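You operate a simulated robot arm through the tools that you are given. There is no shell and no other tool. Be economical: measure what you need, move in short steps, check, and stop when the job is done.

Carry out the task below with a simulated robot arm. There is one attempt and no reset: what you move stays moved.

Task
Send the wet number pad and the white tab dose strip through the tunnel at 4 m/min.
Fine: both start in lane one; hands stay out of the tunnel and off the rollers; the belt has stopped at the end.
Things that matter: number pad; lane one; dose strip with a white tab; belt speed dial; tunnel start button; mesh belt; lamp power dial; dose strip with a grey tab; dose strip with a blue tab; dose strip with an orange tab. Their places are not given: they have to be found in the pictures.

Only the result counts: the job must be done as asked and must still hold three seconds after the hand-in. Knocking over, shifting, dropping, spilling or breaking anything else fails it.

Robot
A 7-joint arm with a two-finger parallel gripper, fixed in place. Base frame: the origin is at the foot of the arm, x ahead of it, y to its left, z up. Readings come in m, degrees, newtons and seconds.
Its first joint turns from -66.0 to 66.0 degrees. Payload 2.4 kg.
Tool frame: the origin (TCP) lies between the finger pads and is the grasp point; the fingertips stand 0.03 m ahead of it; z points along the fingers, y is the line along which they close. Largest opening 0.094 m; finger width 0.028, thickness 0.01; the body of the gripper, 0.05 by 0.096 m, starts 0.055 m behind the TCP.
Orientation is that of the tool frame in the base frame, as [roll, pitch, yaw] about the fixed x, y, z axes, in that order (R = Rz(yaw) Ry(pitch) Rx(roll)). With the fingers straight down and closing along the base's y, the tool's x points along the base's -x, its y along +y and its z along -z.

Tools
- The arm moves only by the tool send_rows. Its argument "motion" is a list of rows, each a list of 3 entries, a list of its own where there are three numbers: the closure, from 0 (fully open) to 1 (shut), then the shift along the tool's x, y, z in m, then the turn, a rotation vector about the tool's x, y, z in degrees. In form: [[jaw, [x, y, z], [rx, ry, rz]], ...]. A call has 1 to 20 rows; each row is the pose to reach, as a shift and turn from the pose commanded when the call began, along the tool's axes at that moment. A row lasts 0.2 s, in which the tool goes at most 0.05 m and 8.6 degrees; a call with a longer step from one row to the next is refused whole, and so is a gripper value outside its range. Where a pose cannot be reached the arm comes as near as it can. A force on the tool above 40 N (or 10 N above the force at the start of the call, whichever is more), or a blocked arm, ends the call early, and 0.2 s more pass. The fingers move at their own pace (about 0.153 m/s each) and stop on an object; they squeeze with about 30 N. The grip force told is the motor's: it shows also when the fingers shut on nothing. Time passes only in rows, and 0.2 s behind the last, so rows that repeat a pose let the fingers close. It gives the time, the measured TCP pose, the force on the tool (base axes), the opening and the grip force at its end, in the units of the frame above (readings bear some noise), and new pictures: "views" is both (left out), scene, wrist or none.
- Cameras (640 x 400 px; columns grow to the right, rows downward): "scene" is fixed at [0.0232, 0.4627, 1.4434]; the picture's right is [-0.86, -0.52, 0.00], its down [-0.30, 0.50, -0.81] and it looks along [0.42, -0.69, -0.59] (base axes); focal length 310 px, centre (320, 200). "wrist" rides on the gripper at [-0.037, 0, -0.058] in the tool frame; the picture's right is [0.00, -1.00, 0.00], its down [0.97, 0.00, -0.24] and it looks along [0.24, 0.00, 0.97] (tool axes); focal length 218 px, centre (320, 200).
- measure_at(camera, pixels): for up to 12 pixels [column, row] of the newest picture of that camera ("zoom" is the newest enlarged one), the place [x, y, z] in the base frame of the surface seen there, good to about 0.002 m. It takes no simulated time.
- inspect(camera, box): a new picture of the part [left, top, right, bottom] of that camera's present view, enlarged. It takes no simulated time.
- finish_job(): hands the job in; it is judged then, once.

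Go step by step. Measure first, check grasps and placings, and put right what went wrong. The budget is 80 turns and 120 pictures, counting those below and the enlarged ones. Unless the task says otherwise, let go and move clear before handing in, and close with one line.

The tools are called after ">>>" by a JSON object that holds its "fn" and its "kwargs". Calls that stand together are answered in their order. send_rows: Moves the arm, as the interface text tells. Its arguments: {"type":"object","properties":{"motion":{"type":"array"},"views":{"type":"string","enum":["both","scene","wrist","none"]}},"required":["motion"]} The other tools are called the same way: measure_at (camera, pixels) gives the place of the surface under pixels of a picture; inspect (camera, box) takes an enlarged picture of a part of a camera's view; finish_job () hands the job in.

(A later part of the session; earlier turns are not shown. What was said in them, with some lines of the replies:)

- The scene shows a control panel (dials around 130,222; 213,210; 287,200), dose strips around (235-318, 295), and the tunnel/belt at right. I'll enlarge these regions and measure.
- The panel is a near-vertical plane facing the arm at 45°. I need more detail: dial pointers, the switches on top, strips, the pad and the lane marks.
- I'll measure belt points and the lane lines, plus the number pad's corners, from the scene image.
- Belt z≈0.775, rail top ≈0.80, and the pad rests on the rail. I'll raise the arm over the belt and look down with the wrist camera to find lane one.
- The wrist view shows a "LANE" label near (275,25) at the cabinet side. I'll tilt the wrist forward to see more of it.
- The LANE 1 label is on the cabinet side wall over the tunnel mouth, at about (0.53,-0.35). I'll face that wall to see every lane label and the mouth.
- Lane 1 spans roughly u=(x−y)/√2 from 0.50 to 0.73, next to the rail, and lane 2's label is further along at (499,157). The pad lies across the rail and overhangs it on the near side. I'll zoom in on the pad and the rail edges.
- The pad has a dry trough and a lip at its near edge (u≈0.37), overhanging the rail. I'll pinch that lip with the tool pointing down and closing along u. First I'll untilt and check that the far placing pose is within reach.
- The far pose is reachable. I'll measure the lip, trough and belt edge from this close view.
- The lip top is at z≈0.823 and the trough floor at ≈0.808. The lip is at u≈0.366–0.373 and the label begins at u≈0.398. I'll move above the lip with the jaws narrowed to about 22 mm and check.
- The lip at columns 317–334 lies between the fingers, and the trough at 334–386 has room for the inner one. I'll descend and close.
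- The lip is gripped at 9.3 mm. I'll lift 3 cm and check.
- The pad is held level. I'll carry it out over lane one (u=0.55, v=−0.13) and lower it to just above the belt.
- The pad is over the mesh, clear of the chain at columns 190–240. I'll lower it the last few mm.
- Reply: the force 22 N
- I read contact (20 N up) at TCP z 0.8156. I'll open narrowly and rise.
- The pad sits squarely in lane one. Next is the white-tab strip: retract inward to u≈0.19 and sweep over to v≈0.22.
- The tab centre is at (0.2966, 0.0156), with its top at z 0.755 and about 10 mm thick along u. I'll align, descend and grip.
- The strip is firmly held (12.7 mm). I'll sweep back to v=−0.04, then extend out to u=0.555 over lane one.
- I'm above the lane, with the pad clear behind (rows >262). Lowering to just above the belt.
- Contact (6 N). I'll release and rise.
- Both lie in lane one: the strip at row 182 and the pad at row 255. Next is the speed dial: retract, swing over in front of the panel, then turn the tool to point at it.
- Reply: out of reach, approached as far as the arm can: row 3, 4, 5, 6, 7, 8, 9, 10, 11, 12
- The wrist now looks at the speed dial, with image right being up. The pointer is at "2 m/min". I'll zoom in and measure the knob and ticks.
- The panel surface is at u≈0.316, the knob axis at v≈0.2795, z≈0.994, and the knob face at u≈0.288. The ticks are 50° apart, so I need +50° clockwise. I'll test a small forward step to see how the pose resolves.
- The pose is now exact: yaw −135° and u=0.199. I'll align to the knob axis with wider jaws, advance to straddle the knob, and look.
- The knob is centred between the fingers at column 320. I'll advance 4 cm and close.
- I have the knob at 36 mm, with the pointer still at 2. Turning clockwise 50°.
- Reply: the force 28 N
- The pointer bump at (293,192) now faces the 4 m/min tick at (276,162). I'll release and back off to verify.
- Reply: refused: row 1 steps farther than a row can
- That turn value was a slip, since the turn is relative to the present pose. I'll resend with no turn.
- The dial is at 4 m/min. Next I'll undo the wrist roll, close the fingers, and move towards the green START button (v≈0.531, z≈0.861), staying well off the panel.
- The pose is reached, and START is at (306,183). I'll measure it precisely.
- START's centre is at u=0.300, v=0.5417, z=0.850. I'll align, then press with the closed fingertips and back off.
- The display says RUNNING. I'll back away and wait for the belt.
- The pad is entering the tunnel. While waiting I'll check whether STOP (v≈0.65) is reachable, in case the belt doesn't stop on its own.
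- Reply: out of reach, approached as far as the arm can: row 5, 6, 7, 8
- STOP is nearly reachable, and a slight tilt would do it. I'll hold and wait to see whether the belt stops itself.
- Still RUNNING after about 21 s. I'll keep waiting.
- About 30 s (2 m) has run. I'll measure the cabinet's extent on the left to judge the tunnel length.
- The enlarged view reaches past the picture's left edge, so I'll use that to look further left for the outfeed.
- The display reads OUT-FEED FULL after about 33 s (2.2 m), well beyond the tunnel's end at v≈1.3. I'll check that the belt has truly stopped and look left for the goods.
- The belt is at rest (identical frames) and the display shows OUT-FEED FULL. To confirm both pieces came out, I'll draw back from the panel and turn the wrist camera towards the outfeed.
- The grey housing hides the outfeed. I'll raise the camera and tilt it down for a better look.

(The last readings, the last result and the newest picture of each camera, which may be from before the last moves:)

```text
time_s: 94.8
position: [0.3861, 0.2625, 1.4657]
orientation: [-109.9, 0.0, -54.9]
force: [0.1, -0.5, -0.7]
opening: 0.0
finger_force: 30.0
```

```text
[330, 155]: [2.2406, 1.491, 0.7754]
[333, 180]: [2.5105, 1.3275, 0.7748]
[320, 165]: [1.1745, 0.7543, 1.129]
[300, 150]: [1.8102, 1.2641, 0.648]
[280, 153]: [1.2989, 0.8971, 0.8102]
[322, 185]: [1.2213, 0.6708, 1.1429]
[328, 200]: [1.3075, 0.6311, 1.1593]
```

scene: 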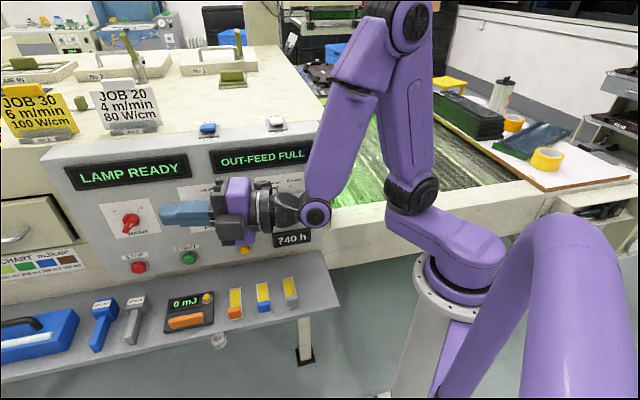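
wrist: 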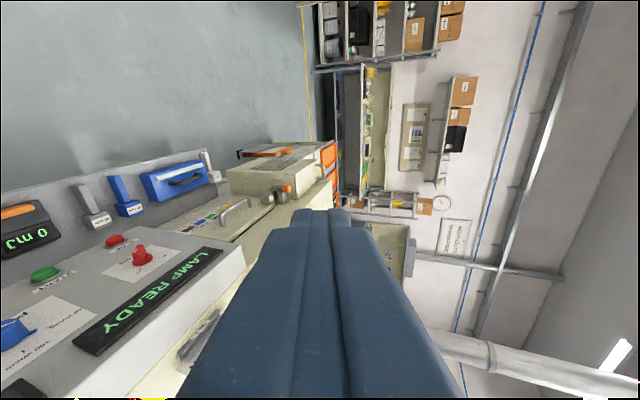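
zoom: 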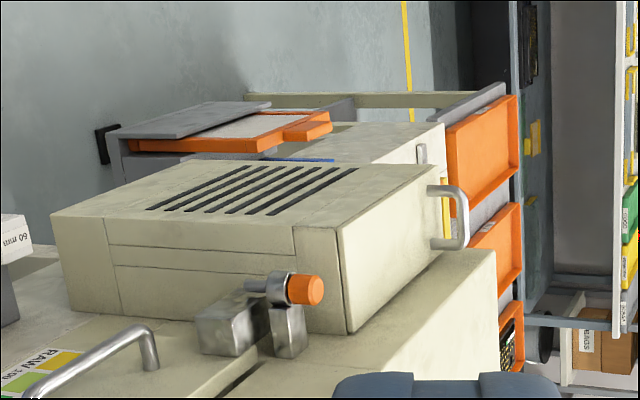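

The outfeed is still masked by the housing; only the end trays are visible. I'll shift the camera outward (−u) to look past the housing.

>>> {"fn": "send_rows", "kwargs": {"motion": [[1, [-0.04, 0, 0], [0, 0, 0]], [1, [-0.08, 0, 0], [0, 0, 0]], [1, [-0.12, 0, 0], [0, 0, 0]], [1, [-0.16, 0, 0], [0, 0, 0]], [1, [-0.2, 0, 0], [0, 0, 0]], [1, [-0.2, 0, 0], [0, 0, 0]]], "views": "wrist"}}

>>> {"fn": "inspect", "kwargs": {"camera": "wrist", "box": [230, 120, 370, 230]}}

```text
time_s: 96.2
position: [0.2738, 0.4267, 1.4646]
orientation: [-110.0, 0.0, -55.0]
force: [0.4, -0.3, -0.1]
opening: 0.0
finger_force: 30.2
```

wrist: 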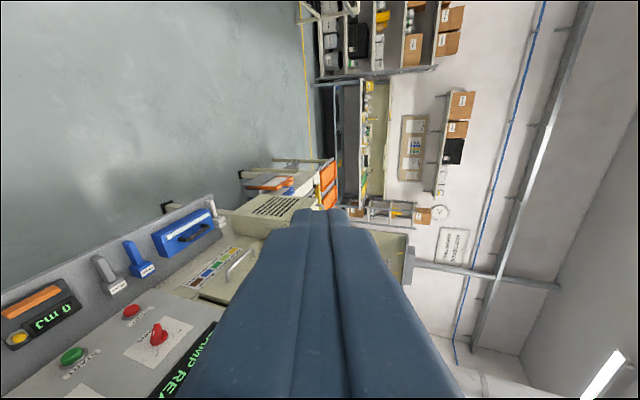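

```text
3.64 times, centred on (300, 175) of wrist
```

zoom: 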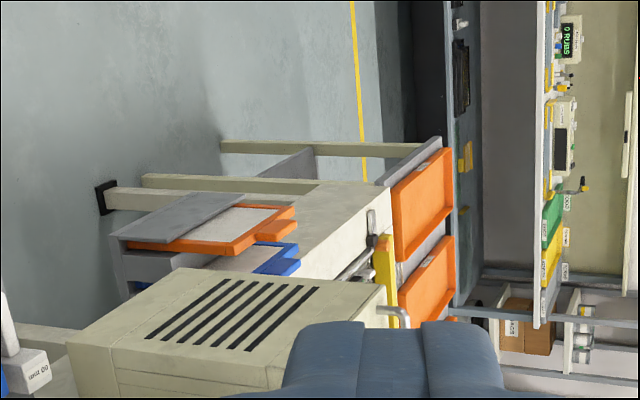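

>>> {"fn": "measure_at", "kwargs": {"camera": "zoom", "pixels": [[330, 220], [370, 190], [382, 290], [420, 205], [350, 270], [371, 222], [400, 290], [430, 290], [370, 300], [340, 283], [395, 265], [420, 240]]}}

>>> {"fn": "inspect", "kwargs": {"camera": "wrist", "box": [300, 150, 350, 215]}}

```text
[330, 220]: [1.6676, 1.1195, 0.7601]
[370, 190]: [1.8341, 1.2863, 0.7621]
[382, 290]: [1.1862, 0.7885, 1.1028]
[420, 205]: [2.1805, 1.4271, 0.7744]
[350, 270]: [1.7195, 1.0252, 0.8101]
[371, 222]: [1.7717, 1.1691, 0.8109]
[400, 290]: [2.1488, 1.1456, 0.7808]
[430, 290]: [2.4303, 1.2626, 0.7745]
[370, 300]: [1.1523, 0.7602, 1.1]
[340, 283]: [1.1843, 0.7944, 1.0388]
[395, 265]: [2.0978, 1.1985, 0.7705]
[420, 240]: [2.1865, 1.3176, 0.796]
```

```text
6.15 times, centred on (325, 182) of wrist
```

zoom: 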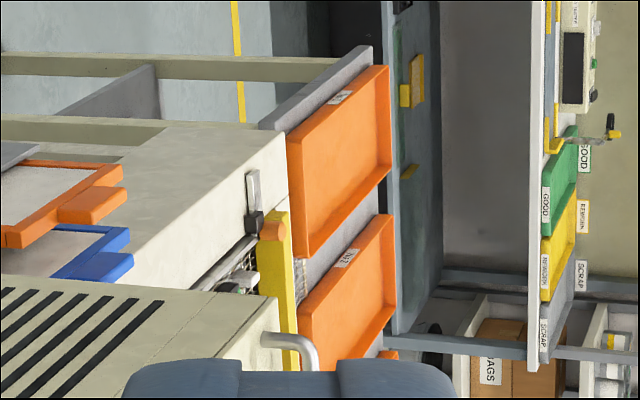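

Mesh, a yellow end bar and something dark and light at (235–250, 283) are now visible at the outfeed end. I'll zoom in and measure.

>>> {"fn": "measure_at", "kwargs": {"camera": "zoom", "pixels": [[245, 283], [230, 287], [240, 280], [215, 289], [235, 262], [270, 280], [220, 285], [250, 290]]}}

>>> {"fn": "inspect", "kwargs": {"camera": "wrist", "box": [303, 185, 319, 201]}}

```text
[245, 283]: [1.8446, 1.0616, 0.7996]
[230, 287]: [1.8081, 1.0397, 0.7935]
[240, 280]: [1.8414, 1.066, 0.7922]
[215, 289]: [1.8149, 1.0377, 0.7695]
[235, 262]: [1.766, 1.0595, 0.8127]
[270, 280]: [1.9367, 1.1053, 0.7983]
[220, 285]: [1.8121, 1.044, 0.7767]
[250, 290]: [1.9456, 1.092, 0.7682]
```

```text
16.00 times, centred on (311, 193) of wrist
```

zoom: 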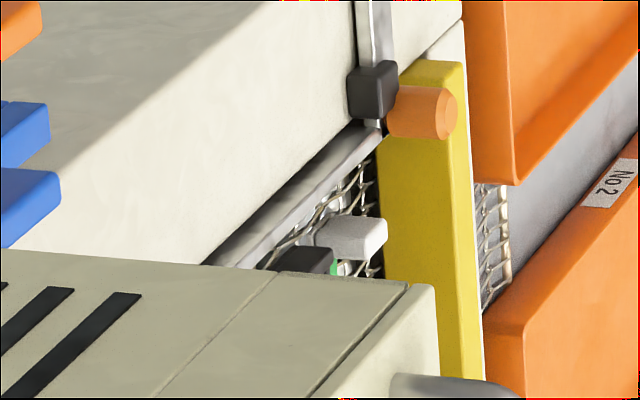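

The far view past the housing shows the white-tab strip (345,235) and the black pad beside it, both out on the outfeed at v≈2.05 against the yellow end bar. The belt is stopped and the arm is clear, so I'll hand in.

>>> {"fn": "finish_job", "kwargs": {}}

```text
The job is handed in.
```

The number pad and the white-tab dose strip started in lane one, went through the tunnel at 4 m/min and are now on the outfeed, and the belt has stopped.
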